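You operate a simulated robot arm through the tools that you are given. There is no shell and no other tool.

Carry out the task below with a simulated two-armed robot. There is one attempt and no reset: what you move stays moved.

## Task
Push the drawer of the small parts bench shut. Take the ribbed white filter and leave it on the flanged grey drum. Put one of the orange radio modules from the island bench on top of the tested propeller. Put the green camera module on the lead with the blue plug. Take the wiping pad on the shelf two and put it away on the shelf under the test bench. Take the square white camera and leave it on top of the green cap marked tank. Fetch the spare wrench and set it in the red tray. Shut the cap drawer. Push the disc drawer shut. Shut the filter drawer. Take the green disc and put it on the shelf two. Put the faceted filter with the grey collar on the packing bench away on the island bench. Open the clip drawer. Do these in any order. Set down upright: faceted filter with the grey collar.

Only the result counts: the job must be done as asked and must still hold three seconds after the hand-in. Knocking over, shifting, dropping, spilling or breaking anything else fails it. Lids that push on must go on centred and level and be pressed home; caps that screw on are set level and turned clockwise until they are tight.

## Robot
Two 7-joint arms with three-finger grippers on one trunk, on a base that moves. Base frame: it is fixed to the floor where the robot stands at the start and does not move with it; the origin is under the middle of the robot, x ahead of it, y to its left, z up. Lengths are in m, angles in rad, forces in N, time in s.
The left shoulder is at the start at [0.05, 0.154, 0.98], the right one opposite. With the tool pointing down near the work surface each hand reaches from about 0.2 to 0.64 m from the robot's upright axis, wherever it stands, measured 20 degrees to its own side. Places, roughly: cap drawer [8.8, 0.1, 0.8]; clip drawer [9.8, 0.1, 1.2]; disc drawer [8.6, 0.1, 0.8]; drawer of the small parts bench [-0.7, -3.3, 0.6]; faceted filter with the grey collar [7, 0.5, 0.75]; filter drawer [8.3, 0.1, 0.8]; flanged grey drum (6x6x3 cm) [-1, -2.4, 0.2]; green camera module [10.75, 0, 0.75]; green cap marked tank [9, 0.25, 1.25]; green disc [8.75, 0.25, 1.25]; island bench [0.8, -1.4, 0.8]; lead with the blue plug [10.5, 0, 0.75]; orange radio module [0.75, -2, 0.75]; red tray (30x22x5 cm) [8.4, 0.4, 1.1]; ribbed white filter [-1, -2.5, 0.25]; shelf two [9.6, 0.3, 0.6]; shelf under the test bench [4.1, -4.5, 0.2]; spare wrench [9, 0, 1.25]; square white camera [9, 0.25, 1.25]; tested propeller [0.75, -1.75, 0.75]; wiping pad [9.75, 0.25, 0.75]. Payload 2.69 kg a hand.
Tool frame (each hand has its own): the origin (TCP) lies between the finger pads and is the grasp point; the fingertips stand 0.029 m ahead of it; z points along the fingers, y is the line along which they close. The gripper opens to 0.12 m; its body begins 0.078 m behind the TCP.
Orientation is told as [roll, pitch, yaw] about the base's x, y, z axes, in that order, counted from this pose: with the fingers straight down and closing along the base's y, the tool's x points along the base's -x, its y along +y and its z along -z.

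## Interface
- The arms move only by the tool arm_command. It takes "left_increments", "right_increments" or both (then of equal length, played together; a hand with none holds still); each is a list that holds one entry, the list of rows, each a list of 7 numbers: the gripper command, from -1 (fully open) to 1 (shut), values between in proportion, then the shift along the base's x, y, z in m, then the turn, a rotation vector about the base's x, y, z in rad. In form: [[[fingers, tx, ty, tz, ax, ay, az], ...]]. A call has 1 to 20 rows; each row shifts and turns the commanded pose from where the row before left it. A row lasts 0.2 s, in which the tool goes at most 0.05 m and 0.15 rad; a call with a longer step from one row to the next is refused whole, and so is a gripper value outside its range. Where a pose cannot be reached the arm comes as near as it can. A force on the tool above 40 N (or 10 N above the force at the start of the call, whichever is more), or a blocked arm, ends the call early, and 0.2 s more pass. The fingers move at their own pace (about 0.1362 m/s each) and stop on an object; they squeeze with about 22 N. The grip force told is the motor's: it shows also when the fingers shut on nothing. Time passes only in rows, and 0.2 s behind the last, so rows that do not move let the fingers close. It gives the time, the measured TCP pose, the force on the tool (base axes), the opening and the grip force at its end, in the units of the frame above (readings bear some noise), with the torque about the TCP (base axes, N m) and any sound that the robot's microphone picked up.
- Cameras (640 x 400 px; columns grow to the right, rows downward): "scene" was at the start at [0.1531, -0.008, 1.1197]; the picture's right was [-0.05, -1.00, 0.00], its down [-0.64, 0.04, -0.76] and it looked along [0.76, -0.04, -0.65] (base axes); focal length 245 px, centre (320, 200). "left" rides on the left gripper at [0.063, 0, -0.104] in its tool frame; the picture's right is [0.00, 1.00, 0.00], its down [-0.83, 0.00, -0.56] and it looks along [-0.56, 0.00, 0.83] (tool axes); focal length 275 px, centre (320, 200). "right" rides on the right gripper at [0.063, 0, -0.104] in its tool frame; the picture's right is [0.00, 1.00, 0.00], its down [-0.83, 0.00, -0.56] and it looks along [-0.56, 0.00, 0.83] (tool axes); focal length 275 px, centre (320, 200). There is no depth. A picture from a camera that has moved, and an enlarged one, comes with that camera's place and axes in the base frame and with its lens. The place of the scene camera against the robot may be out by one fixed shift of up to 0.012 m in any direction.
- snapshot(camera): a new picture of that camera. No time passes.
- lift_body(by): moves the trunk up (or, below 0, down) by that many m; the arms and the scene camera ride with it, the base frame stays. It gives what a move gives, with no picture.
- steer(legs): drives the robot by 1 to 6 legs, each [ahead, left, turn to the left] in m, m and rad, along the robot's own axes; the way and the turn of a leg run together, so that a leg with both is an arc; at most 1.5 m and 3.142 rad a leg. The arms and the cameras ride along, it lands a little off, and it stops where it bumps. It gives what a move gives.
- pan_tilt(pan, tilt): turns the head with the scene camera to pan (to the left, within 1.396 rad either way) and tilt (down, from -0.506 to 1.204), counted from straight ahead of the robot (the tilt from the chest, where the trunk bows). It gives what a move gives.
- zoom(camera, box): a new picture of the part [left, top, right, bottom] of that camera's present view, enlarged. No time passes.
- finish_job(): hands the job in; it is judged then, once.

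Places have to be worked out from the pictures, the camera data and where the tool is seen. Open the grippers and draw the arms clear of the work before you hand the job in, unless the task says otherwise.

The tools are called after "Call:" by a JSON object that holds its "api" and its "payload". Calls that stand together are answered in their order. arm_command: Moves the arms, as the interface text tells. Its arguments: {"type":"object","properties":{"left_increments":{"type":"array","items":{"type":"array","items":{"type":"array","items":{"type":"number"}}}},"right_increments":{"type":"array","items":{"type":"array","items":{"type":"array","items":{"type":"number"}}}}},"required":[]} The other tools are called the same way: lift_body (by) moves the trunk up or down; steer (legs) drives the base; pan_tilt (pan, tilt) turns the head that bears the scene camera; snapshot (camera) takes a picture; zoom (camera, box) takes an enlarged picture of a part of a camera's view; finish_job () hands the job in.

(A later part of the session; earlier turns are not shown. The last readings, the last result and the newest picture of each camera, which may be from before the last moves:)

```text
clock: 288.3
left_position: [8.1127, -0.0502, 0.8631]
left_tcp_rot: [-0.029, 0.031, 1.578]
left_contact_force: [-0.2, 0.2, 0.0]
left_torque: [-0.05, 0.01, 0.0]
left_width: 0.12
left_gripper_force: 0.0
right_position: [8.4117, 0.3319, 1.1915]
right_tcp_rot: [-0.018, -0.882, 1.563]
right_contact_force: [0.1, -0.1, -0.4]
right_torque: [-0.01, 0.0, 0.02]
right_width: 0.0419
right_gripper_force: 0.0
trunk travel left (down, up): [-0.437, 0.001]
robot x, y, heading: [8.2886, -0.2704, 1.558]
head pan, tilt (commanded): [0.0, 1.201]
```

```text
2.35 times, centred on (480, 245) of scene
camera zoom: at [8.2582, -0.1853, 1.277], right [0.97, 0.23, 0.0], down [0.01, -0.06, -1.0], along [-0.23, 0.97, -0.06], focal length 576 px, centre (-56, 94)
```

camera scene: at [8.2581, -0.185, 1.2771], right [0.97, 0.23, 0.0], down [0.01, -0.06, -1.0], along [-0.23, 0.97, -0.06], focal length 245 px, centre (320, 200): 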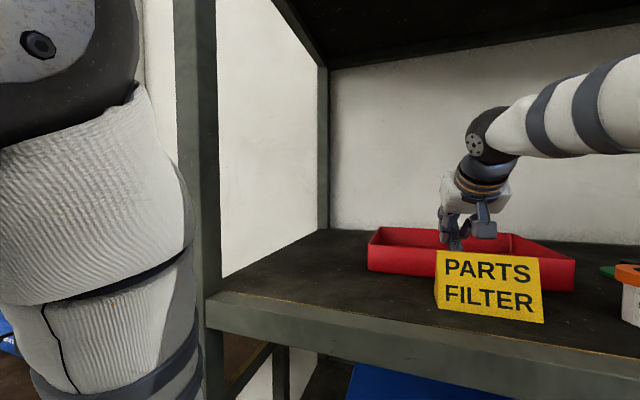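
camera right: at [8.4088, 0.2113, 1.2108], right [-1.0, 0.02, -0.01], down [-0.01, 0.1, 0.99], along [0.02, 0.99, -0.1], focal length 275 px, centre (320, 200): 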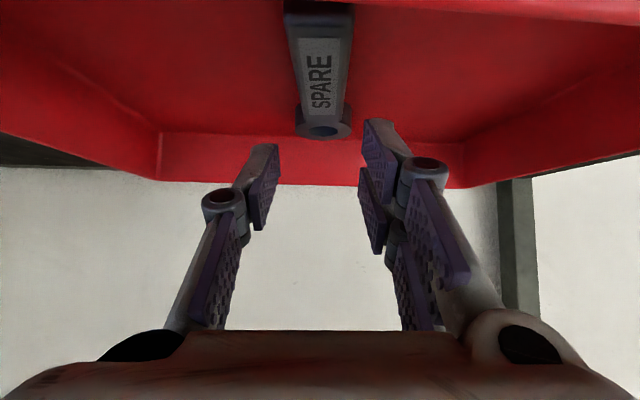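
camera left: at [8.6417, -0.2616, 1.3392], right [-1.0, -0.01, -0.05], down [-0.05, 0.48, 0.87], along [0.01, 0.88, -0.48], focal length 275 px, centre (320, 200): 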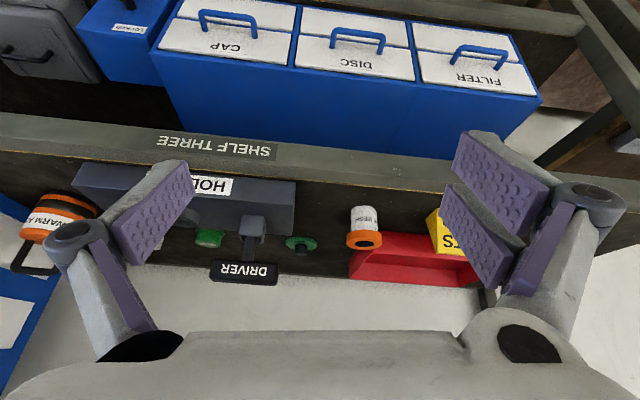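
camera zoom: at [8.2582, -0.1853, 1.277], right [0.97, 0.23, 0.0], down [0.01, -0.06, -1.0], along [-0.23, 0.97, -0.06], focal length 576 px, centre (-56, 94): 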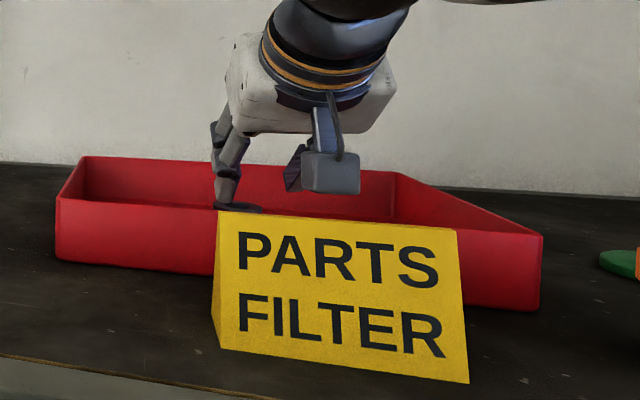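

The wrench lies flat in the red tray. I lift the hand out and withdraw from the shelf.

Call:
{"api": "arm_command", "payload": {"right_increments": [[[0.3, 0, 0, 0.03, 0, 0, 0], [0.3, 0, 0, 0.03, 0, 0, 0], [0.3, 0, 0, 0.025, 0, 0, 0], [0.3, 0, -0.04, 0, 0, 0, 0], [0.3, 0, -0.04, 0, 0, 0, 0], [0.3, 0, -0.04, 0, 0, 0, 0], [0.3, 0, -0.04, 0, 0, 0, 0], [0.3, 0, -0.04, 0, 0, 0, 0]]]}}

Call:
{"api": "steer", "payload": {"legs": [[-0.25, 0, 0.005], [0, -0.5, 0]]}}

Call:
{"api": "snapshot", "payload": {"camera": "right"}}

Call:
{"api": "snapshot", "payload": {"camera": "scene"}}

```text
clock: 290.1
left_position: [8.1118, -0.0514, 0.8634]
left_tcp_rot: [-0.03, 0.03, 1.579]
left_contact_force: [0.4, 1.0, 0.4]
left_torque: [0.02, -0.02, -0.02]
left_width: 0.1201
left_gripper_force: 0.1
right_position: [8.414, 0.1307, 1.2826]
right_tcp_rot: [-0.018, -0.883, 1.563]
right_contact_force: [-0.8, -0.1, 0.5]
right_torque: [-0.01, -0.01, 0.0]
right_width: 0.0421
right_gripper_force: 0.1
trunk travel left (down, up): [-0.437, 0.001]
robot x, y, heading: [8.2843, -0.2712, 1.558]
head pan, tilt (commanded): [0.0, 1.201]
```

```text
clock: 295.8
left_position: [8.5961, -0.2982, 0.8646]
left_tcp_rot: [-0.029, 0.029, 1.587]
left_contact_force: [0.0, 0.7, 0.9]
left_torque: [0.01, 0.02, 0.0]
left_width: 0.1198
left_gripper_force: 0.0
right_position: [8.895, -0.1143, 1.2826]
right_tcp_rot: [-0.019, -0.883, 1.57]
right_contact_force: [0.5, -0.1, -0.1]
right_torque: [0.0, 0.01, 0.01]
right_width: 0.0419
right_gripper_force: 0.1
trunk travel left (down, up): [-0.437, 0.001]
robot x, y, heading: [8.7693, -0.5193, 1.568]
head pan, tilt (commanded): [0.0, 1.201]
```

```text
taken
camera right: at [8.8933, -0.2347, 1.3004], right [-1.0, 0.01, -0.01], down [-0.01, 0.1, 0.99], along [0.01, 0.99, -0.1], focal length 275 px, centre (320, 200)
```

right: 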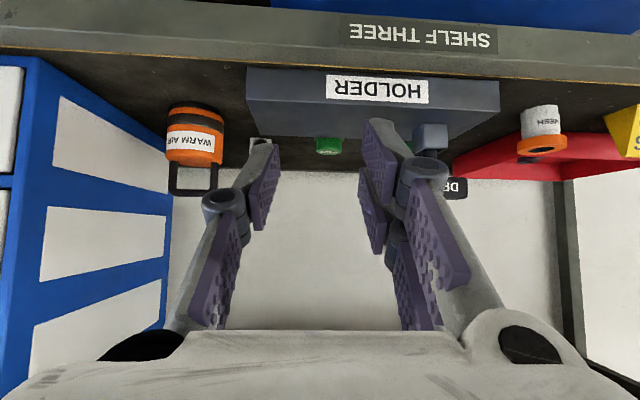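

```text
taken
camera scene: at [8.7424, -0.4327, 1.277], right [0.97, 0.24, 0.0], down [0.01, -0.06, -1.0], along [-0.24, 0.97, -0.06], focal length 245 px, centre (320, 200)
```

scene: 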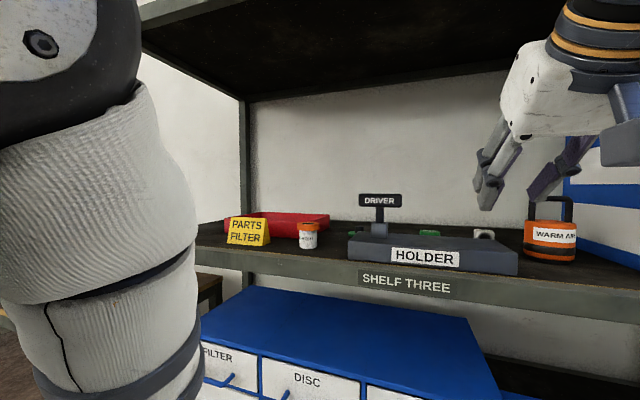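

I drive 0.2 m forward with the hand between the driver handle and the lamp, and reduce the tilt to look down at the camera and cap.

Call:
{"api": "arm_command", "payload": {"right_increments": [[[-0.3, 0.01, 0, 0, -0.1, 0, 0], [-0.3, 0.01, 0, 0, -0.1, 0, 0], [-0.3, 0, 0, 0, -0.1, 0, 0]]]}}

Call:
{"api": "steer", "payload": {"legs": [[0.18, 0, 0]]}}

Call:
{"api": "snapshot", "payload": {"camera": "right"}}

```text
clock: 296.6
left_position: [8.596, -0.3004, 0.8623]
left_tcp_rot: [-0.029, 0.036, 1.587]
left_contact_force: [0.7, 0.8, -0.1]
left_torque: [-0.02, -0.01, 0.02]
left_width: 0.12
left_gripper_force: 0.1
right_position: [8.9152, -0.1141, 1.2824]
right_tcp_rot: [-0.017, -0.582, 1.571]
right_contact_force: [0.5, 0.1, 0.1]
right_torque: [0.02, 0.04, 0.0]
right_width: 0.0779
right_gripper_force: 0.1
trunk travel left (down, up): [-0.437, 0.001]
robot x, y, heading: [8.7693, -0.5182, 1.568]
head pan, tilt (commanded): [0.0, 1.201]
```

```text
clock: 298.1
left_position: [8.5978, -0.1223, 0.8611]
left_tcp_rot: [-0.029, 0.036, 1.583]
left_contact_force: [-0.5, -0.3, 0.6]
left_torque: [-0.03, 0.02, 0.01]
left_width: 0.1197
left_gripper_force: 0.0
right_position: [8.9169, 0.0641, 1.283]
right_tcp_rot: [-0.017, -0.581, 1.567]
right_contact_force: [-0.3, 0.6, -0.1]
right_torque: [0.0, 0.0, 0.01]
right_width: 0.0782
right_gripper_force: 0.0
trunk travel left (down, up): [-0.437, 0.001]
robot x, y, heading: [8.7728, -0.3404, 1.556]
head pan, tilt (commanded): [0.0, 1.201]
```

```text
taken
camera right: at [8.9151, -0.0462, 1.3353], right [-1.0, 0.01, -0.02], down [-0.01, 0.39, 0.92], along [0.01, 0.92, -0.39], focal length 275 px, centre (320, 200)
```

right: 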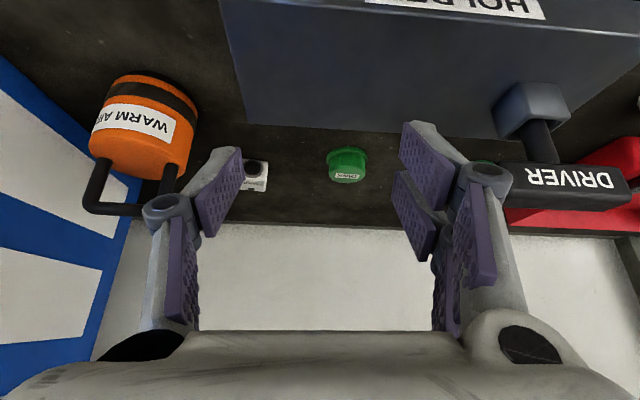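

Camera ≈(9.02,0.32), cap ≈(8.881,0.300). To grasp the camera past the lamp I need a steep tool (~30° tilt), so I must get closer: first I move the left hand out to the side, then drive ahead.

Call:
{"api": "arm_command", "payload": {"left_increments": [[[-1, -0.034, -0.02, 0, 0, 0, 0], [-1, -0.034, -0.02, 0, 0, 0, 0], [-1, -0.034, -0.02, 0, 0, 0, 0], [-1, -0.034, -0.02, 0, 0, 0, 0], [-1, -0.034, -0.02, 0, 0, 0, 0], [-1, -0.034, -0.02, 0, 0, 0, 0], [-1, -0.034, -0.02, 0, 0, 0, 0]]]}}

Call:
{"api": "snapshot", "payload": {"camera": "scene"}}

```text
clock: 299.7
left_position: [8.3509, -0.204, 0.8637]
left_tcp_rot: [-0.031, 0.035, 1.582]
left_contact_force: [-0.1, 0.0, -0.4]
left_torque: [0.01, -0.02, -0.02]
left_width: 0.1201
left_gripper_force: 0.0
left hand out of reach, approached as far as the arm can: row 1, 2, 3, 4
right_position: [8.9177, 0.0629, 1.2834]
right_tcp_rot: [-0.018, -0.582, 1.568]
right_contact_force: [-0.1, -0.2, -0.2]
right_torque: [0.01, -0.02, -0.05]
right_width: 0.078
right_gripper_force: 0.0
trunk travel left (down, up): [-0.437, 0.001]
robot x, y, heading: [8.7724, -0.3436, 1.563]
head pan, tilt (commanded): [0.0, 1.201]
```

```text
taken
camera scene: at [8.7652, -0.2883, 1.1825], right [1.0, -0.01, 0.0], down [-0.01, -0.93, -0.36], along [0.0, 0.36, -0.93], focal length 245 px, centre (320, 200)
```

scene: 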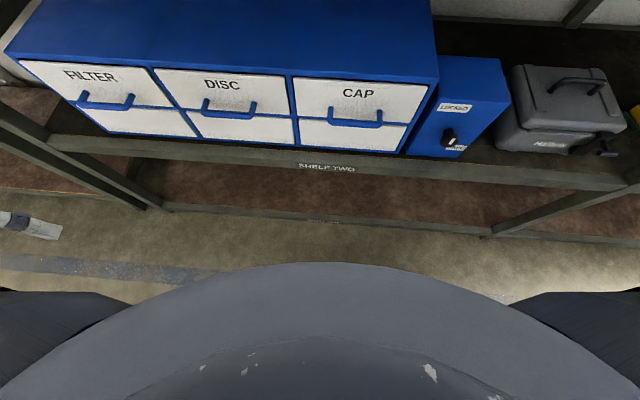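

The chest front is only ~8 cm ahead of my axis, so there's room. I set the head to a useful tilt and drive 0.14 m ahead.

Call:
{"api": "steer", "payload": {"legs": [[0.13, 0, 0]]}}

Call:
{"api": "pan_tilt", "payload": {"pan": -0.3, "tilt": 0.35}}

Call:
{"api": "snapshot", "payload": {"camera": "scene"}}

Call:
{"api": "snapshot", "payload": {"camera": "right"}}

```text
clock: 300.9
left_position: [8.3536, -0.0753, 0.8646]
left_tcp_rot: [-0.03, 0.035, 1.582]
left_contact_force: [0.6, -0.5, -0.2]
left_torque: [-0.01, -0.02, 0.01]
left_width: 0.1201
left_gripper_force: 0.0
right_position: [8.9202, 0.1918, 1.283]
right_tcp_rot: [-0.015, -0.581, 1.568]
right_contact_force: [-0.1, 1.3, 0.1]
right_torque: [-0.03, 0.0, -0.01]
right_width: 0.0781
right_gripper_force: 0.1
trunk travel left (down, up): [-0.437, 0.001]
robot x, y, heading: [8.7715, -0.2127, 1.565]
head pan, tilt (commanded): [0.0, 1.201]
```

```text
clock: 302.1
left_position: [8.3543, -0.0761, 0.8632]
left_tcp_rot: [-0.029, 0.035, 1.583]
left_contact_force: [-1.0, 0.8, 0.1]
left_torque: [0.03, 0.04, 0.0]
left_width: 0.1199
left_gripper_force: 0.0
right_position: [8.9196, 0.1918, 1.283]
right_tcp_rot: [-0.016, -0.584, 1.567]
right_contact_force: [-0.1, 0.4, -0.6]
right_torque: [-0.01, -0.01, 0.03]
right_width: 0.0781
right_gripper_force: 0.0
trunk travel left (down, up): [-0.437, 0.001]
robot x, y, heading: [8.776, -0.2152, 1.56]
head pan, tilt (commanded): [-0.3, 0.351]
```

```text
taken
camera scene: at [8.7948, -0.1272, 1.2498], right [0.95, -0.3, 0.0], down [-0.1, -0.33, -0.94], along [0.29, 0.89, -0.34], focal length 245 px, centre (320, 200)
```

scene: 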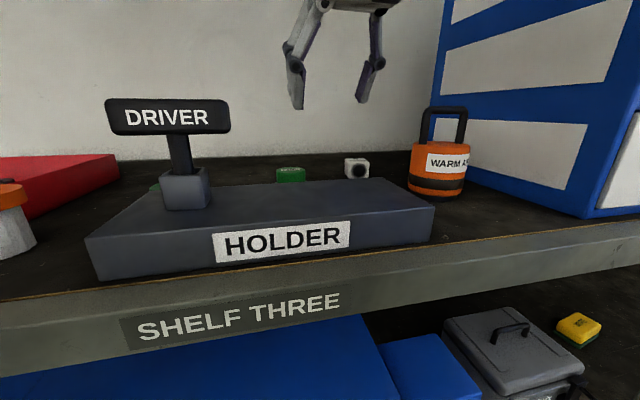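

```text
taken
camera right: at [8.9166, 0.0813, 1.3356], right [-1.0, 0.01, -0.02], down [-0.01, 0.39, 0.92], along [0.02, 0.92, -0.39], focal length 275 px, centre (320, 200)
```

right: 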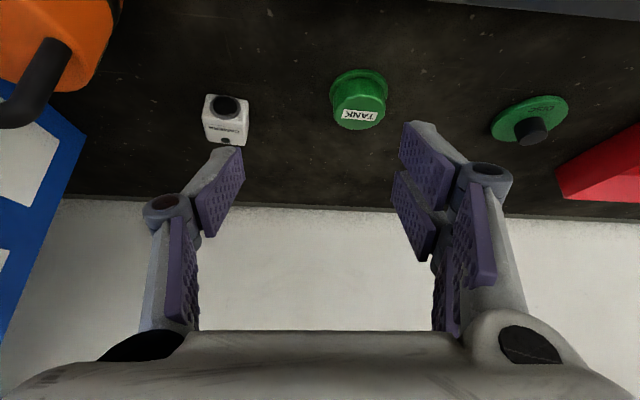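

Now I see all three: camera centre ≈(9.027,0.336), about 4.9 cm wide; cap centre ≈(8.883,0.300); disc ≈(8.685,0.338). I extend the hand forward past the lamp before moving sideways.

Call:
{"api": "arm_command", "payload": {"right_increments": [[[-0.3, 0, 0.035, 0, 0, 0, 0], [-0.3, 0, 0.035, 0, 0, 0, 0], [-0.3, 0, 0.035, 0, 0, 0, 0], [-0.3, 0, 0.03, 0, 0, 0, 0]]]}}

Call:
{"api": "snapshot", "payload": {"camera": "right"}}

Call:
{"api": "snapshot", "payload": {"camera": "scene"}}

```text
clock: 303.1
left_position: [8.3544, -0.0764, 0.8633]
left_tcp_rot: [-0.03, 0.036, 1.581]
left_contact_force: [0.0, 0.3, 0.2]
left_torque: [0.01, 0.02, 0.0]
left_width: 0.12
left_gripper_force: 0.0
right_position: [8.9217, 0.3148, 1.2698]
right_tcp_rot: [-0.018, -0.582, 1.569]
right_contact_force: [1.3, -0.6, 0.2]
right_torque: [-0.03, 0.01, -0.04]
right_width: 0.0777
right_gripper_force: 0.2
right hand out of reach, approached as far as the arm can: row 4
trunk travel left (down, up): [-0.437, 0.001]
robot x, y, heading: [8.7741, -0.2187, 1.562]
head pan, tilt (commanded): [-0.3, 0.351]
```

```text
taken
camera right: at [8.919, 0.2046, 1.3229], right [-1.0, 0.01, -0.02], down [-0.01, 0.39, 0.92], along [0.01, 0.92, -0.39], focal length 275 px, centre (320, 200)
```

right: 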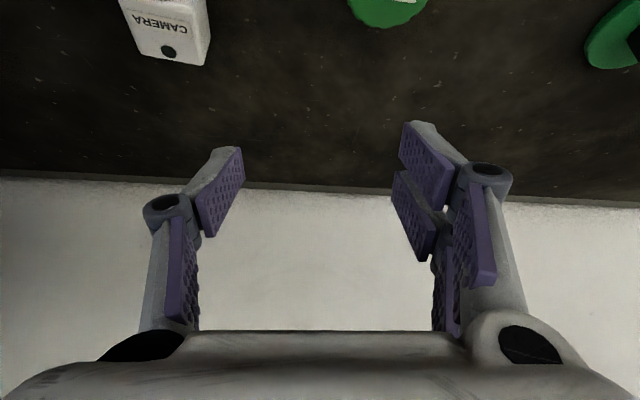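

```text
taken
camera scene: at [8.7952, -0.1271, 1.2498], right [0.95, -0.3, 0.0], down [-0.1, -0.33, -0.94], along [0.29, 0.89, -0.34], focal length 245 px, centre (320, 200)
```

scene: 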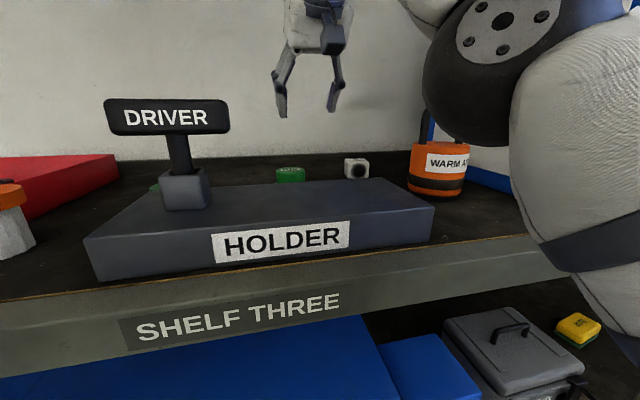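

My right elbow would come close to the lamp from this stance. I shift the base 0.13 m left so the arm reaches the camera from the left, stretched out.

Call:
{"api": "steer", "payload": {"legs": [[0, 0.13, 0]]}}

Call:
{"api": "arm_command", "payload": {"right_increments": [[[-0.3, 0.035, 0, -0.003, 0, 0, 0], [-0.3, 0.035, 0, -0.003, 0, 0, 0], [-0.3, 0.035, 0, -0.003, 0, 0, 0], [-0.3, 0.035, 0, -0.003, 0, 0, 0]]]}}

Call:
{"api": "snapshot", "payload": {"camera": "scene"}}

Call:
{"api": "snapshot", "payload": {"camera": "right"}}

```text
clock: 304.7
left_position: [8.2275, -0.075, 0.8642]
left_tcp_rot: [-0.03, 0.036, 1.578]
left_contact_force: [0.2, -0.2, 0.0]
left_torque: [0.0, -0.06, 0.01]
left_width: 0.12
left_gripper_force: 0.1
right_position: [8.7964, 0.3148, 1.2701]
right_tcp_rot: [-0.015, -0.582, 1.564]
right_contact_force: [0.0, 0.1, -0.1]
right_torque: [-0.01, -0.01, -0.03]
right_width: 0.078
right_gripper_force: 0.0
trunk travel left (down, up): [-0.437, 0.001]
robot x, y, heading: [8.6481, -0.212, 1.56]
head pan, tilt (commanded): [-0.3, 0.351]
```

```text
clock: 305.7
left_position: [8.2293, -0.0734, 0.8632]
left_tcp_rot: [-0.031, 0.037, 1.578]
left_contact_force: [0.1, -0.1, -0.1]
left_torque: [0.03, 0.0, 0.02]
left_width: 0.1199
left_gripper_force: 0.1
right_position: [8.9377, 0.3165, 1.2604]
right_tcp_rot: [-0.016, -0.583, 1.565]
right_contact_force: [0.0, -0.2, 0.3]
right_torque: [0.01, 0.0, 0.02]
right_width: 0.078
right_gripper_force: 0.0
trunk travel left (down, up): [-0.437, 0.001]
robot x, y, heading: [8.6489, -0.2165, 1.554]
head pan, tilt (commanded): [-0.3, 0.351]
```

```text
taken
camera scene: at [8.6698, -0.1259, 1.2498], right [0.95, -0.31, 0.0], down [-0.11, -0.33, -0.94], along [0.29, 0.89, -0.34], focal length 245 px, centre (320, 200)
```

scene: 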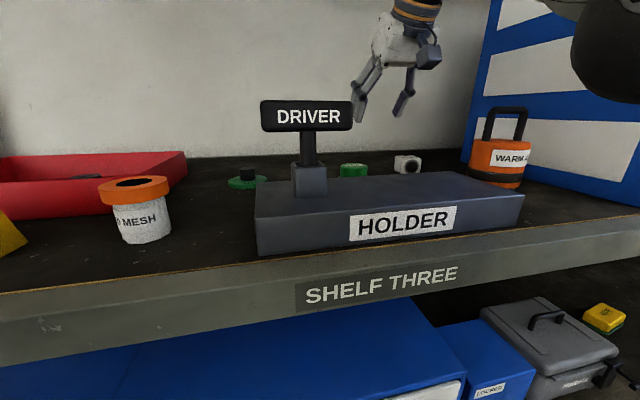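

```text
taken
camera right: at [8.9354, 0.2064, 1.3131], right [-1.0, 0.01, -0.02], down [-0.01, 0.39, 0.92], along [0.02, 0.92, -0.39], focal length 275 px, centre (320, 200)
```

right: 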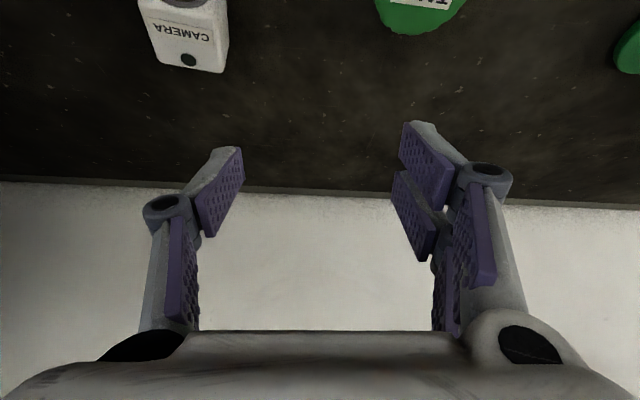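

From this side the forearm would pass right over the lamp handle, so I'll use the left arm (elbow to the left) instead. I retract the right hand the way it came.

Call:
{"api": "arm_command", "payload": {"right_increments": [[[-0.3, -0.02, -0.03, 0.005, 0, 0, 0], [-0.3, 0, -0.04, 0.005, 0, 0, 0], [-0.3, 0, -0.04, 0.005, 0, 0, 0], [-0.3, 0, -0.04, 0, 0, 0, 0], [-0.3, 0, -0.04, 0, 0, 0, 0], [-0.3, 0, -0.04, 0, 0, 0, 0], [-0.3, 0, -0.04, 0, 0, 0, 0], [-0.3, 0, -0.03, 0, 0, 0, 0]]]}}

Call:
{"api": "steer", "payload": {"legs": [[-0.3, 0, 0.01]]}}

Call:
{"api": "snapshot", "payload": {"camera": "scene"}}

```text
clock: 307.5
left_position: [8.2278, -0.0729, 0.8639]
left_tcp_rot: [-0.03, 0.034, 1.577]
left_contact_force: [1.0, -0.4, -0.4]
left_torque: [-0.02, -0.01, 0.01]
left_width: 0.12
left_gripper_force: 0.0
right_position: [8.9133, 0.025, 1.2651]
right_tcp_rot: [-0.016, -0.582, 1.562]
right_contact_force: [0.4, 1.3, 0.4]
right_torque: [-0.01, 0.01, 0.02]
right_width: 0.078
right_gripper_force: 0.1
right hand out of reach, approached as far as the arm can: row 8
trunk travel left (down, up): [-0.437, 0.001]
robot x, y, heading: [8.6488, -0.2158, 1.56]
head pan, tilt (commanded): [-0.3, 0.351]
```

```text
clock: 309.6
left_position: [8.2246, -0.3747, 0.8645]
left_tcp_rot: [-0.029, 0.035, 1.59]
left_contact_force: [1.0, 0.6, 0.5]
left_torque: [0.05, -0.03, 0.01]
left_width: 0.12
left_gripper_force: 0.0
right_position: [8.9082, -0.2661, 1.2641]
right_tcp_rot: [-0.017, -0.583, 1.577]
right_contact_force: [-0.5, 0.1, 1.0]
right_torque: [0.02, 0.02, -0.02]
right_width: 0.0781
right_gripper_force: 0.2
trunk travel left (down, up): [-0.437, 0.001]
robot x, y, heading: [8.6481, -0.5117, 1.573]
head pan, tilt (commanded): [-0.3, 0.351]
```

```text
taken
camera scene: at [8.6664, -0.4218, 1.2499], right [0.96, -0.29, 0.0], down [-0.1, -0.33, -0.94], along [0.28, 0.9, -0.34], focal length 245 px, centre (320, 200)
```

scene: 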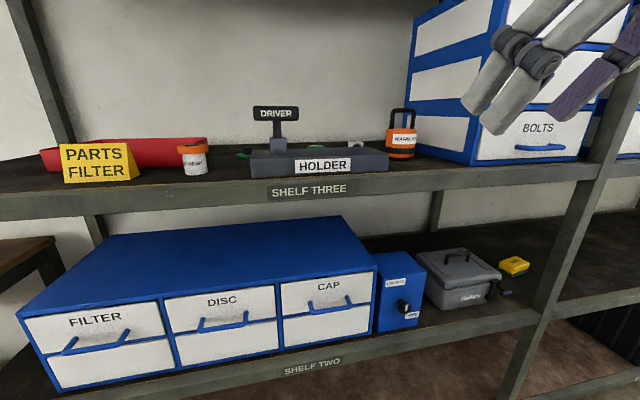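

I stow the right hand low and to the right side, and zoom on the lock box meanwhile.

Call:
{"api": "arm_command", "payload": {"right_increments": [[[-1, 0.01, -0.012, -0.042, -0.064, 0, 0], [-1, 0.01, -0.012, -0.042, -0.064, 0, 0], [-1, 0.01, -0.012, -0.042, -0.064, 0, 0], [-1, 0.01, -0.012, -0.042, -0.064, 0, 0], [-1, 0.01, -0.012, -0.042, -0.064, 0, 0], [-1, 0.02, -0.012, -0.042, -0.064, 0, 0], [-1, 0.02, -0.012, -0.042, -0.064, 0, 0], [-1, 0.02, -0.012, -0.042, -0.064, 0, 0], [-1, 0.02, -0.012, -0.042, -0.064, 0, 0]]]}}

Call:
{"api": "zoom", "payload": {"camera": "scene", "box": [360, 230, 560, 340]}}

```text
clock: 311.6
left_position: [8.2251, -0.3743, 0.8652]
left_tcp_rot: [-0.03, 0.035, 1.591]
left_contact_force: [0.6, 0.3, -0.2]
left_torque: [0.04, -0.01, -0.03]
left_width: 0.1199
left_gripper_force: 0.1
right_position: [9.0514, -0.3629, 0.8963]
right_tcp_rot: [-0.01, -0.006, 1.579]
right_contact_force: [-0.4, -0.4, -0.5]
right_torque: [-0.03, 0.0, -0.01]
right_width: 0.12
right_gripper_force: 0.0
right hand out of reach, approached as far as the arm can: row 7, 8
trunk travel left (down, up): [-0.437, 0.001]
robot x, y, heading: [8.6499, -0.5069, 1.572]
head pan, tilt (commanded): [-0.3, 0.351]
```

```text
3.20 times, centred on (460, 285) of scene
camera zoom: at [8.6666, -0.4215, 1.2499], right [0.96, -0.29, 0.0], down [-0.1, -0.33, -0.94], along [0.28, 0.9, -0.34], focal length 783 px, centre (-128, -72)
```

zoom: 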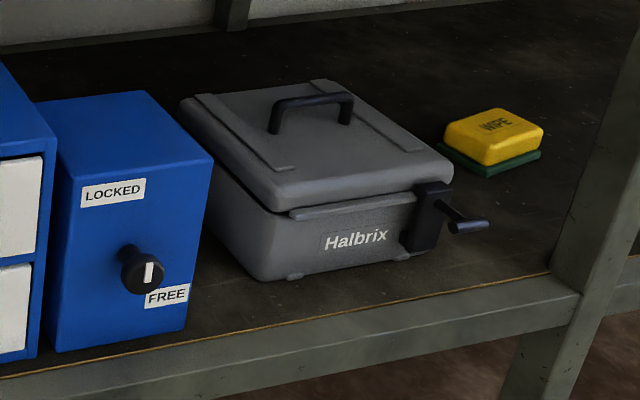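

The wiping pad is the yellow/green WIPE sponge. Now I strafe right to x≈9.25 and raise the left hand with a 30° tilt.

Call:
{"api": "steer", "payload": {"legs": [[0, -0.6, 0]]}}

Call:
{"api": "arm_command", "payload": {"left_increments": [[[-0.3, 0.02, 0.012, 0.04, 0.05, 0, 0], [-0.3, 0.02, 0.012, 0.04, 0.05, 0, 0], [-0.3, 0.02, 0.012, 0.04, 0.05, 0, 0], [-0.3, 0.02, 0.012, 0.04, 0.05, 0, 0], [-0.3, 0.02, 0.012, 0.04, 0.05, 0, 0], [-0.3, 0.02, 0.012, 0.04, 0.05, 0, 0], [-0.3, 0.02, 0.012, 0.04, 0.05, 0, 0], [-0.3, 0.02, 0.012, 0.04, 0.05, 0, 0], [-0.3, 0.0, 0.012, 0.04, 0.05, 0, 0], [-0.3, 0.0, 0.012, 0.04, 0.07, 0, 0]]]}}

Call:
{"api": "pan_tilt", "payload": {"pan": 0.3, "tilt": 0.3}}

Call:
{"api": "snapshot", "payload": {"camera": "scene"}}

Call:
{"api": "snapshot", "payload": {"camera": "left"}}

```text
clock: 316.6
left_position: [8.8149, -0.3731, 0.8638]
left_tcp_rot: [-0.03, 0.035, 1.581]
left_contact_force: [0.2, 0.3, 0.0]
left_torque: [-0.01, 0.0, 0.0]
left_width: 0.1202
left_gripper_force: 0.1
right_position: [9.6419, -0.3696, 0.8964]
right_tcp_rot: [-0.011, -0.007, 1.565]
right_contact_force: [0.1, -0.9, 0.4]
right_torque: [0.04, 0.0, 0.01]
right_width: 0.1202
right_gripper_force: 0.2
trunk travel left (down, up): [-0.437, 0.001]
robot x, y, heading: [9.234, -0.5095, 1.565]
head pan, tilt (commanded): [-0.3, 0.351]
```

```text
clock: 318.8
left_position: [8.863, -0.2211, 1.2419]
left_tcp_rot: [-0.034, -0.484, 1.585]
left_contact_force: [-0.6, -0.6, 0.8]
left_torque: [0.01, 0.01, 0.02]
left_width: 0.0781
left_gripper_force: 0.0
left hand out of reach, approached as far as the arm can: row 4, 5, 6, 7, 8
right_position: [9.6407, -0.3703, 0.8959]
right_tcp_rot: [-0.013, -0.007, 1.565]
right_contact_force: [0.0, -1.1, 0.1]
right_torque: [0.01, -0.02, 0.02]
right_width: 0.1199
right_gripper_force: 0.1
trunk travel left (down, up): [-0.437, 0.001]
robot x, y, heading: [9.2351, -0.5114, 1.564]
head pan, tilt (commanded): [-0.3, 0.351]
```

```text
clock: 319.8
left_position: [8.862, -0.2228, 1.24]
left_tcp_rot: [-0.039, -0.485, 1.585]
left_contact_force: [0.3, -0.3, 0.1]
left_torque: [-0.01, 0.02, 0.01]
left_width: 0.078
left_gripper_force: 0.1
right_position: [9.6403, -0.3705, 0.8968]
right_tcp_rot: [-0.013, -0.007, 1.566]
right_contact_force: [-0.7, 0.0, 0.0]
right_torque: [0.03, 0.0, -0.01]
right_width: 0.1199
right_gripper_force: 0.1
trunk travel left (down, up): [-0.437, 0.001]
robot x, y, heading: [9.2335, -0.5127, 1.56]
head pan, tilt (commanded): [0.3, 0.3]
```

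```text
taken
camera scene: at [9.2069, -0.4213, 1.2543], right [0.98, 0.21, 0.0], down [0.06, -0.29, -0.95], along [-0.2, 0.93, -0.3], focal length 245 px, centre (320, 200)
```

scene: 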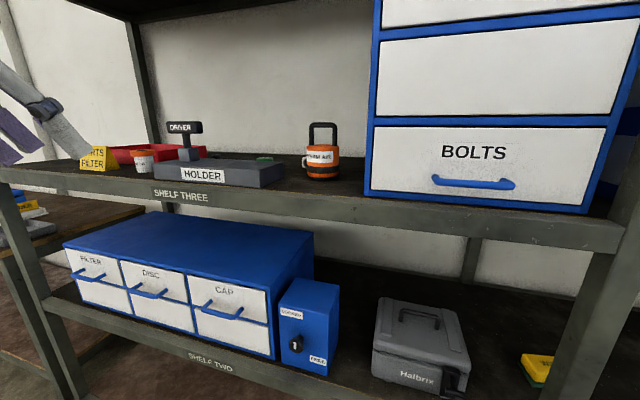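

```text
taken
camera left: at [8.8614, -0.3248, 1.304], right [-1.0, 0.01, -0.03], down [-0.02, 0.48, 0.88], along [0.02, 0.88, -0.48], focal length 275 px, centre (320, 200)
```

left: 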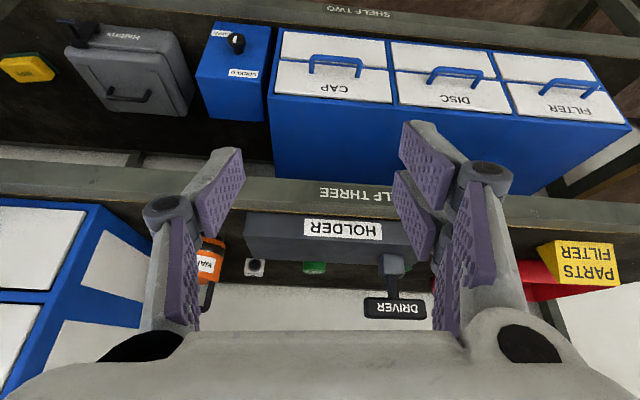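

I move the right hand further back so it won't touch the (slightly skewed) rack, raise the left hand to 1.28, and then drive forward.

Call:
{"api": "arm_command", "payload": {"right_increments": [[[-1, 0.01, -0.035, -0.01, 0, 0, 0], [-1, 0.01, -0.035, -0.01, 0, 0, 0], [-1, 0.0, -0.035, -0.01, 0, 0, 0], [-1, 0.0, -0.035, -0.01, 0, 0, 0]]], "left_increments": [[[-0.3, 0.015, 0, 0.012, 0, 0, 0], [-0.3, 0.015, 0, 0.012, 0, 0, 0], [-0.3, 0.015, 0, 0.012, 0, 0, 0], [-0.3, 0.015, 0, 0.006, 0, 0, 0]]]}}

Call:
{"api": "steer", "payload": {"legs": [[0.22, 0, -0.03]]}}

Call:
{"api": "snapshot", "payload": {"camera": "scene"}}

Call:
{"api": "snapshot", "payload": {"camera": "left"}}

```text
clock: 320.8
left_position: [8.9049, -0.2145, 1.2858]
left_tcp_rot: [-0.064, -0.475, 1.603]
left_contact_force: [-0.1, -0.7, 0.5]
left_torque: [-0.01, 0.04, -0.03]
left_width: 0.0778
left_gripper_force: 0.2
left hand out of reach, approached as far as the arm can: row 3, 4
right_position: [9.6827, -0.4736, 0.8607]
right_tcp_rot: [-0.008, -0.005, 1.565]
right_contact_force: [0.6, -0.8, 0.0]
right_torque: [-0.04, -0.01, 0.02]
right_width: 0.12
right_gripper_force: 0.0
right hand out of reach, approached as far as the arm can: row 1, 2, 3, 4
trunk travel left (down, up): [-0.437, 0.001]
robot x, y, heading: [9.2327, -0.5108, 1.564]
head pan, tilt (commanded): [0.3, 0.3]
```

```text
clock: 322.4
left_position: [8.9179, 0.0117, 1.2892]
left_tcp_rot: [-0.059, -0.479, 1.575]
left_contact_force: [-0.9, -0.1, -0.1]
left_torque: [0.0, 0.0, 0.0]
left_width: 0.0779
left_gripper_force: 0.0
right_position: [9.6889, -0.2661, 0.861]
right_tcp_rot: [-0.01, -0.005, 1.538]
right_contact_force: [-0.3, -0.8, -0.7]
right_torque: [-0.05, -0.01, -0.01]
right_width: 0.1202
right_gripper_force: 0.0
trunk travel left (down, up): [-0.437, 0.001]
robot x, y, heading: [9.2428, -0.2933, 1.536]
head pan, tilt (commanded): [0.3, 0.3]
```

```text
taken
camera scene: at [9.2189, -0.2009, 1.2637], right [0.99, 0.13, 0.0], down [0.03, -0.2, -0.98], along [-0.13, 0.97, -0.2], focal length 245 px, centre (320, 200)
```

scene: 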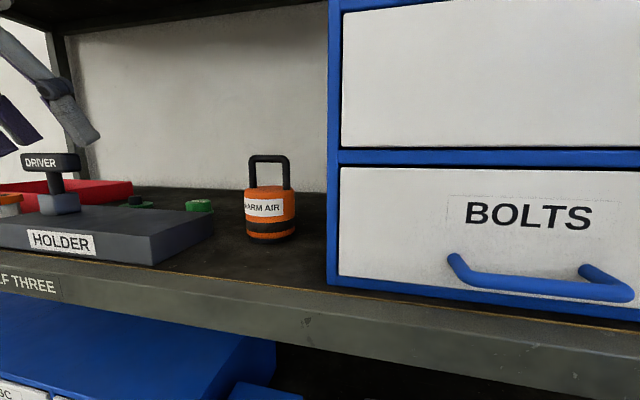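

```text
taken
camera left: at [8.9133, -0.0916, 1.353], right [-1.0, 0.03, -0.05], down [-0.03, 0.48, 0.88], along [0.05, 0.88, -0.48], focal length 275 px, centre (320, 200)
```

left: 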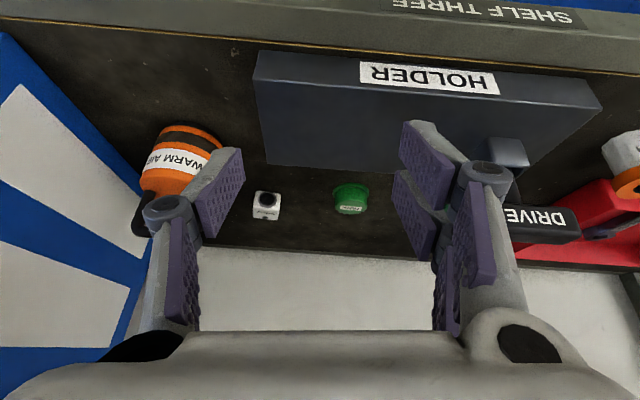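

The view matches (camera ≈(9.03,0.332), cap ≈(8.887,0.305)). Before going further I pan left to check where the left elbow is relative to the driver handle.

Call:
{"api": "pan_tilt", "payload": {"pan": 0.9, "tilt": 0.1}}

Call:
{"api": "snapshot", "payload": {"camera": "scene"}}

```text
clock: 323.4
left_position: [8.9169, 0.0113, 1.2897]
left_tcp_rot: [-0.063, -0.479, 1.576]
left_contact_force: [0.4, -0.5, 0.7]
left_torque: [0.01, -0.02, 0.0]
left_width: 0.078
left_gripper_force: 0.1
right_position: [9.6876, -0.2669, 0.8604]
right_tcp_rot: [-0.007, -0.007, 1.538]
right_contact_force: [1.3, 0.4, 0.1]
right_torque: [0.0, 0.04, -0.01]
right_width: 0.1203
right_gripper_force: 0.0
trunk travel left (down, up): [-0.437, 0.001]
robot x, y, heading: [9.2422, -0.2935, 1.536]
head pan, tilt (commanded): [0.901, 0.099]
```

```text
taken
camera scene: at [9.2154, -0.2029, 1.2699], right [0.99, 0.17, 0.0], down [0.02, -0.13, -0.99], along [-0.17, 0.98, -0.14], focal length 245 px, centre (320, 200)
```

scene: 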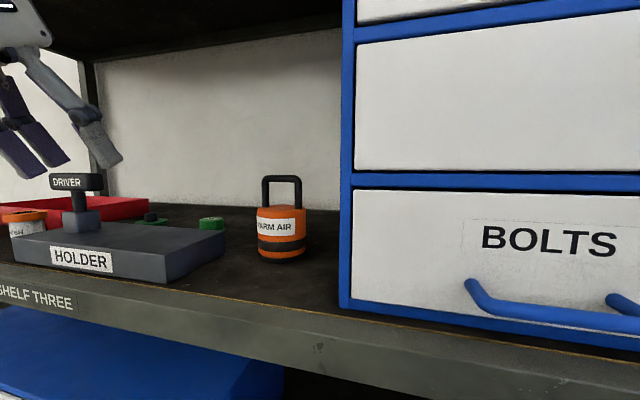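

The head pan is limited by the raised arm, but the shelf is visible. I drive 9 cm ahead and extend the left hand between driver and lamp.

Call:
{"api": "steer", "payload": {"legs": [[0.09, 0, 0]]}}

Call:
{"api": "arm_command", "payload": {"left_increments": [[[-0.3, 0.0, 0.035, 0, 0, 0, 0], [-0.3, 0.0, 0.035, 0, 0, 0, 0], [-0.3, 0.0, 0.035, 0, 0, 0, 0], [-0.3, 0.0, 0.035, 0, 0, 0, 0], [-0.3, 0.0, 0.035, 0, 0, 0, 0], [-0.3, 0.0, 0.03, 0, 0, 0, 0]]]}}

Call:
{"api": "snapshot", "payload": {"camera": "scene"}}

Call:
{"api": "snapshot", "payload": {"camera": "left"}}

```text
clock: 324.5
left_position: [8.9134, 0.0546, 1.2882]
left_tcp_rot: [-0.077, -0.481, 1.585]
left_contact_force: [0.0, 0.0, 0.5]
left_torque: [0.07, -0.03, -0.04]
left_width: 0.0779
left_gripper_force: 0.0
right_position: [9.6884, -0.2238, 0.8605]
right_tcp_rot: [-0.009, -0.011, 1.539]
right_contact_force: [-0.3, -0.2, 0.8]
right_torque: [0.03, -0.01, 0.03]
right_width: 0.1198
right_gripper_force: 0.2
trunk travel left (down, up): [-0.437, 0.001]
robot x, y, heading: [9.2416, -0.2482, 1.537]
head pan, tilt (commanded): [0.901, 0.099]
stopped in leg 1: the robot was blocked; the commanded pose is now the measured one
```

```text
clock: 325.9
left_position: [8.9133, 0.2352, 1.2755]
left_tcp_rot: [-0.071, -0.477, 1.579]
left_contact_force: [0.5, 0.1, 0.5]
left_torque: [0.0, 0.01, 0.02]
left_width: 0.078
left_gripper_force: 0.0
left hand out of reach, approached as far as the arm can: row 6
right_position: [9.6895, -0.2229, 0.8614]
right_tcp_rot: [-0.009, -0.008, 1.539]
right_contact_force: [0.5, -0.1, -0.7]
right_torque: [0.0, 0.0, -0.02]
right_width: 0.1199
right_gripper_force: 0.1
trunk travel left (down, up): [-0.437, 0.001]
robot x, y, heading: [9.2404, -0.2479, 1.544]
head pan, tilt (commanded): [0.901, 0.099]
```

```text
taken
camera scene: at [9.1635, -0.1898, 1.2734], right [0.65, 0.76, 0.0], down [0.07, -0.06, -1.0], along [-0.76, 0.65, -0.1], focal length 245 px, centre (320, 200)
```

scene: 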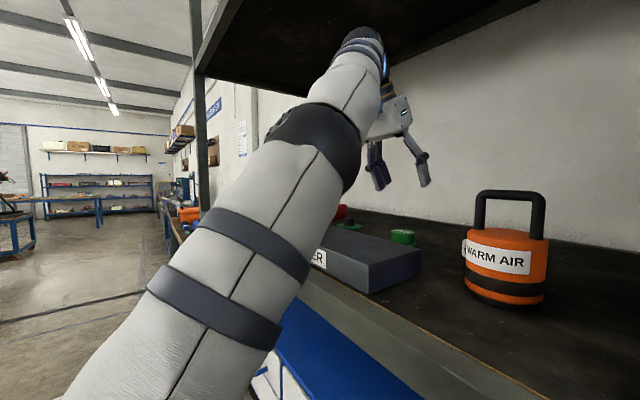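

```text
taken
camera left: at [8.908, 0.1317, 1.3394], right [-1.0, 0.03, -0.06], down [-0.04, 0.48, 0.87], along [0.05, 0.87, -0.48], focal length 275 px, centre (320, 200)
```

left: 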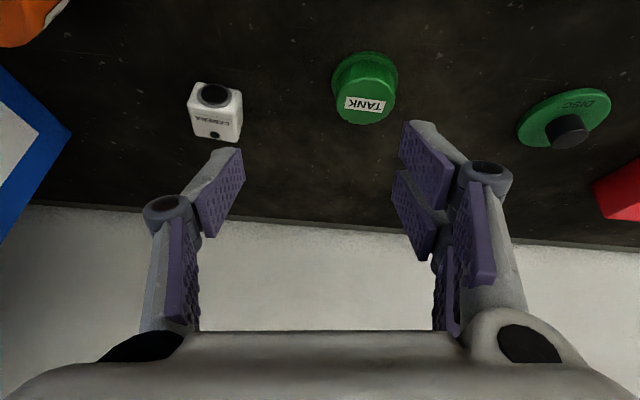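

The base meets the rack at about 0.245 m, so this is as near as I get. I now move the left hand right, behind the lamp, keeping height.

Call:
{"api": "arm_command", "payload": {"left_increments": [[[-0.3, 0.03, 0.01, 0, 0, 0, 0], [-0.3, 0.03, 0.01, 0, 0, 0, 0], [-0.3, 0.03, 0.01, 0, 0, 0, 0], [-0.3, 0.027, 0.01, 0, 0, 0, 0]]]}}

Call:
{"api": "snapshot", "payload": {"camera": "scene"}}

Call:
{"api": "snapshot", "payload": {"camera": "left"}}

```text
clock: 326.9
left_position: [9.0028, 0.2631, 1.2739]
left_tcp_rot: [-0.07, -0.475, 1.579]
left_contact_force: [-0.1, 0.6, 0.6]
left_torque: [0.0, 0.0, -0.03]
left_width: 0.078
left_gripper_force: 0.0
left hand out of reach, approached as far as the arm can: row 4
right_position: [9.6878, -0.2217, 0.8601]
right_tcp_rot: [-0.009, -0.007, 1.538]
right_contact_force: [-0.2, 0.0, -0.6]
right_torque: [-0.03, -0.02, -0.02]
right_width: 0.1199
right_gripper_force: 0.0
trunk travel left (down, up): [-0.437, 0.001]
robot x, y, heading: [9.2374, -0.2509, 1.54]
head pan, tilt (commanded): [0.901, 0.099]
```

```text
taken
camera scene: at [9.1616, -0.1896, 1.2732], right [0.65, 0.76, 0.0], down [0.08, -0.06, -0.99], along [-0.76, 0.65, -0.1], focal length 245 px, centre (320, 200)
```

scene: 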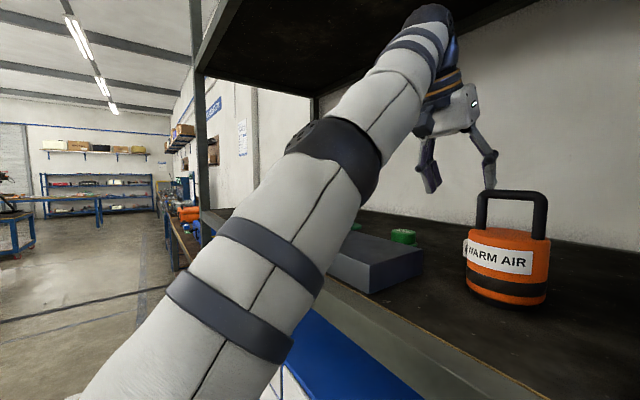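

```text
taken
camera left: at [8.9985, 0.1594, 1.337], right [-1.0, 0.03, -0.06], down [-0.04, 0.48, 0.87], along [0.05, 0.88, -0.48], focal length 275 px, centre (320, 200)
```

left: 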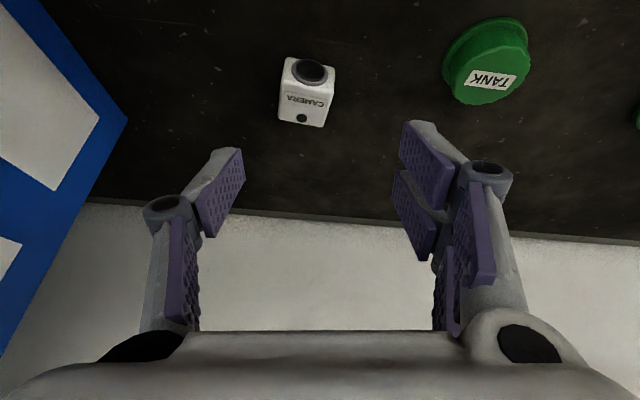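

The camera is nearly ahead of the fingers at (9.027,0.332). I descend diagonally toward it in steps.

Call:
{"api": "arm_command", "payload": {"left_increments": [[[-0.3, 0.006, 0.015, -0.025, 0, 0, 0], [-0.3, 0.006, 0.015, -0.025, 0, 0, 0], [-0.3, 0.006, 0.012, -0.025, 0, 0, 0], [-0.3, 0.0, 0, 0, 0, 0, 0]]]}}

Call:
{"api": "snapshot", "payload": {"camera": "left"}}

Call:
{"api": "snapshot", "payload": {"camera": "scene"}}

```text
clock: 327.9
left_position: [9.0209, 0.3077, 1.2008]
left_tcp_rot: [-0.07, -0.477, 1.577]
left_contact_force: [-0.6, -0.2, 0.5]
left_torque: [0.0, 0.02, -0.03]
left_width: 0.0781
left_gripper_force: 0.1
right_position: [9.6889, -0.2215, 0.861]
right_tcp_rot: [-0.009, -0.009, 1.54]
right_contact_force: [0.0, 0.5, 0.3]
right_torque: [-0.04, 0.01, -0.01]
right_width: 0.1199
right_gripper_force: 0.1
trunk travel left (down, up): [-0.437, 0.001]
robot x, y, heading: [9.2427, -0.247, 1.537]
head pan, tilt (commanded): [0.901, 0.099]
```

```text
taken
camera left: at [9.0154, 0.204, 1.2632], right [-1.0, 0.03, -0.06], down [-0.04, 0.48, 0.87], along [0.05, 0.88, -0.48], focal length 275 px, centre (320, 200)
```

left: 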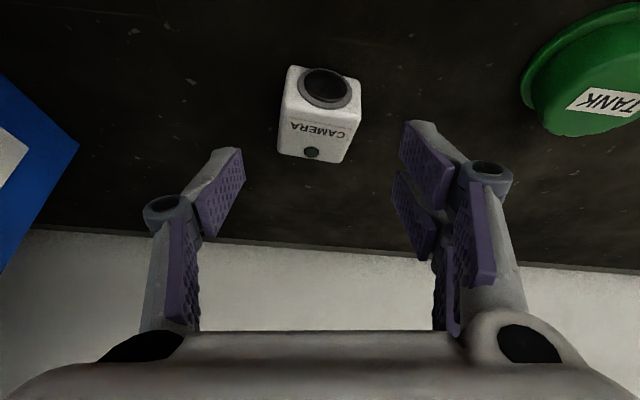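

```text
taken
camera scene: at [9.162, -0.1899, 1.2733], right [0.65, 0.76, 0.0], down [0.08, -0.06, -1.0], along [-0.76, 0.65, -0.1], focal length 245 px, centre (320, 200)
```

scene: 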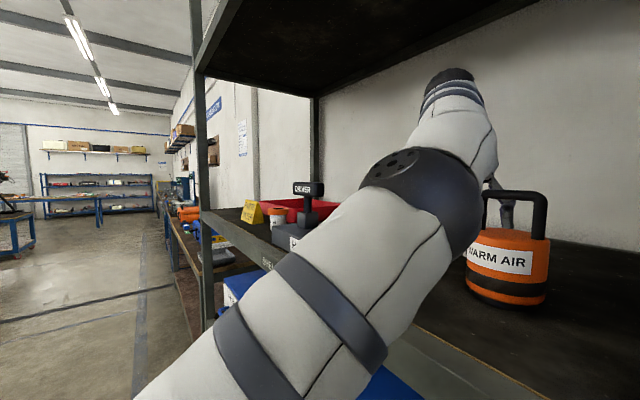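

My elbow sagged toward the lamp (still untouched). The arm must be straighter, so I raise the hand, back the base 3.5 cm, and extend again.

Call:
{"api": "arm_command", "payload": {"left_increments": [[[-0.3, 0, 0, 0.025, 0, 0, 0], [-0.3, 0, 0, 0.025, 0, 0, 0]]]}}

Call:
{"api": "steer", "payload": {"legs": [[-0.035, 0, 0]]}}

Call:
{"api": "snapshot", "payload": {"camera": "scene"}}

Call:
{"api": "snapshot", "payload": {"camera": "left"}}

```text
clock: 328.5
left_position: [9.0283, 0.2951, 1.2317]
left_tcp_rot: [-0.069, -0.476, 1.577]
left_contact_force: [0.6, -0.6, -0.1]
left_torque: [0.04, 0.01, 0.01]
left_width: 0.0779
left_gripper_force: 0.1
left hand out of reach, approached as far as the arm can: row 2
right_position: [9.6892, -0.2225, 0.8601]
right_tcp_rot: [-0.01, -0.007, 1.541]
right_contact_force: [0.1, -0.9, 0.3]
right_torque: [0.02, 0.02, -0.01]
right_width: 0.1199
right_gripper_force: 0.1
trunk travel left (down, up): [-0.437, 0.001]
robot x, y, heading: [9.2429, -0.2444, 1.535]
head pan, tilt (commanded): [0.901, 0.099]
```

```text
clock: 329.4
left_position: [9.0248, 0.258, 1.2329]
left_tcp_rot: [-0.069, -0.478, 1.58]
left_contact_force: [-0.6, -0.5, 0.9]
left_torque: [0.04, 0.01, -0.01]
left_width: 0.0779
left_gripper_force: 0.1
right_position: [9.6875, -0.2584, 0.8612]
right_tcp_rot: [-0.011, -0.009, 1.54]
right_contact_force: [0.7, -0.4, 0.7]
right_torque: [0.01, 0.0, 0.02]
right_width: 0.1199
right_gripper_force: 0.1
trunk travel left (down, up): [-0.437, 0.001]
robot x, y, heading: [9.2384, -0.2841, 1.538]
head pan, tilt (commanded): [0.901, 0.099]
```

```text
taken
camera scene: at [9.1609, -0.2268, 1.2733], right [0.65, 0.76, 0.0], down [0.08, -0.06, -1.0], along [-0.76, 0.65, -0.1], focal length 245 px, centre (320, 200)
```

scene: 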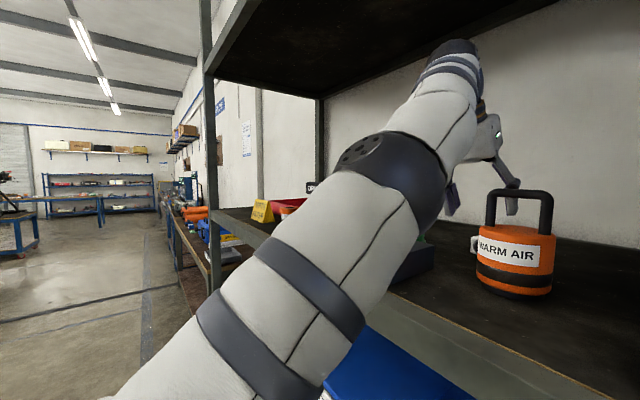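

```text
taken
camera left: at [9.0206, 0.1544, 1.2957], right [-1.0, 0.03, -0.06], down [-0.04, 0.48, 0.87], along [0.05, 0.88, -0.48], focal length 275 px, centre (320, 200)
```

left: 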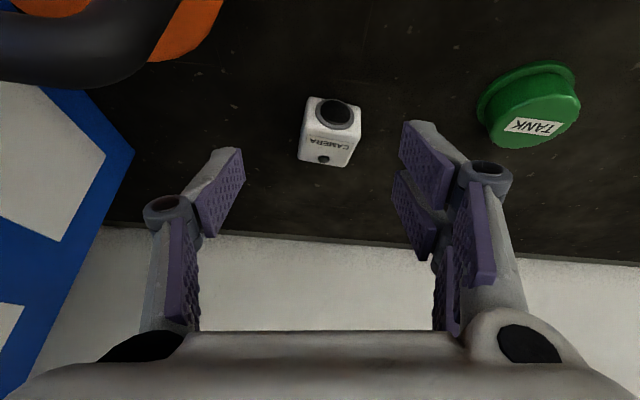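

The lamp's handle is right beside the wrist camera, so I first shift left to x≈8.985, then go forward-down past the lamp before shifting right over the camera.

Call:
{"api": "arm_command", "payload": {"left_increments": [[[-0.3, -0.02, 0, 0.004, 0, 0, 0], [-0.3, -0.02, 0, 0.0, 0, 0, 0]]]}}

Call:
{"api": "steer", "payload": {"legs": [[0.02, 0, 0]]}}

Call:
{"api": "arm_command", "payload": {"left_increments": [[[-0.3, 0, 0.02, -0.015, 0, 0, 0], [-0.3, 0, 0.02, -0.015, 0, 0, 0], [-0.3, 0, 0.008, -0.01, 0, 0, 0]]]}}

Call:
{"api": "snapshot", "payload": {"camera": "scene"}}

Call:
{"api": "snapshot", "payload": {"camera": "left"}}

```text
clock: 330.0
left_position: [8.9865, 0.2588, 1.2338]
left_tcp_rot: [-0.07, -0.477, 1.58]
left_contact_force: [0.2, -0.3, 0.4]
left_torque: [0.03, -0.01, -0.01]
left_width: 0.0783
left_gripper_force: 0.1
right_position: [9.6866, -0.2572, 0.8613]
right_tcp_rot: [-0.008, -0.008, 1.542]
right_contact_force: [0.5, 0.0, -0.3]
right_torque: [0.01, 0.02, 0.02]
right_width: 0.12
right_gripper_force: 0.0
trunk travel left (down, up): [-0.437, 0.001]
robot x, y, heading: [9.2386, -0.2852, 1.534]
head pan, tilt (commanded): [0.901, 0.099]
```

```text
clock: 330.8
left_position: [8.9878, 0.2778, 1.2334]
left_tcp_rot: [-0.071, -0.476, 1.577]
left_contact_force: [0.1, -1.3, 0.4]
left_torque: [-0.04, 0.0, 0.0]
left_width: 0.0781
left_gripper_force: 0.0
right_position: [9.6882, -0.2379, 0.8607]
right_tcp_rot: [-0.009, -0.008, 1.539]
right_contact_force: [1.2, 0.3, -0.4]
right_torque: [-0.03, 0.01, 0.01]
right_width: 0.12
right_gripper_force: 0.0
trunk travel left (down, up): [-0.437, 0.001]
robot x, y, heading: [9.2407, -0.2637, 1.535]
head pan, tilt (commanded): [0.901, 0.099]
```

```text
clock: 331.6
left_position: [8.9868, 0.3013, 1.2053]
left_tcp_rot: [-0.068, -0.476, 1.577]
left_contact_force: [-0.3, -0.4, -0.2]
left_torque: [0.0, 0.03, 0.04]
left_width: 0.0779
left_gripper_force: 0.1
left hand out of reach, approached as far as the arm can: row 1, 2
right_position: [9.688, -0.2385, 0.8607]
right_tcp_rot: [-0.009, -0.007, 1.539]
right_contact_force: [-0.2, 0.5, 0.3]
right_torque: [0.02, 0.0, -0.04]
right_width: 0.1199
right_gripper_force: 0.1
trunk travel left (down, up): [-0.437, 0.001]
robot x, y, heading: [9.2414, -0.264, 1.54]
head pan, tilt (commanded): [0.901, 0.099]
```

```text
taken
camera scene: at [9.1617, -0.2057, 1.2732], right [0.65, 0.76, 0.0], down [0.08, -0.06, -0.99], along [-0.76, 0.65, -0.1], focal length 245 px, centre (320, 200)
```

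scene: 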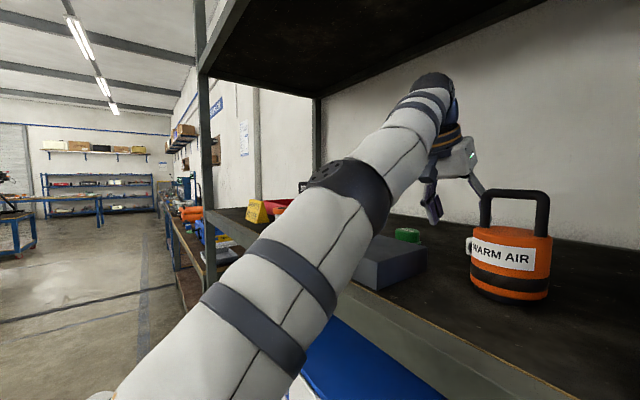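

```text
taken
camera left: at [8.9819, 0.1983, 1.2696], right [-1.0, 0.03, -0.06], down [-0.04, 0.48, 0.87], along [0.05, 0.87, -0.48], focal length 275 px, centre (320, 200)
```

left: 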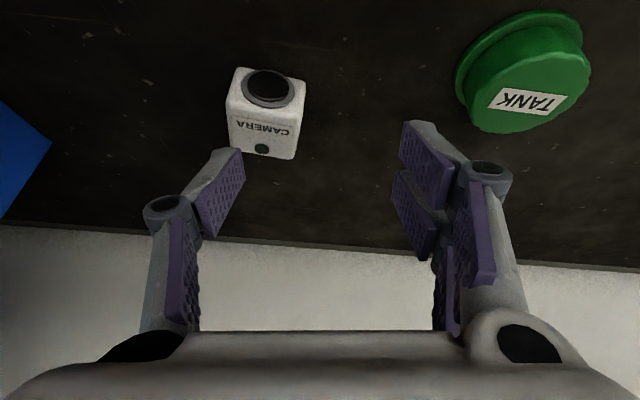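

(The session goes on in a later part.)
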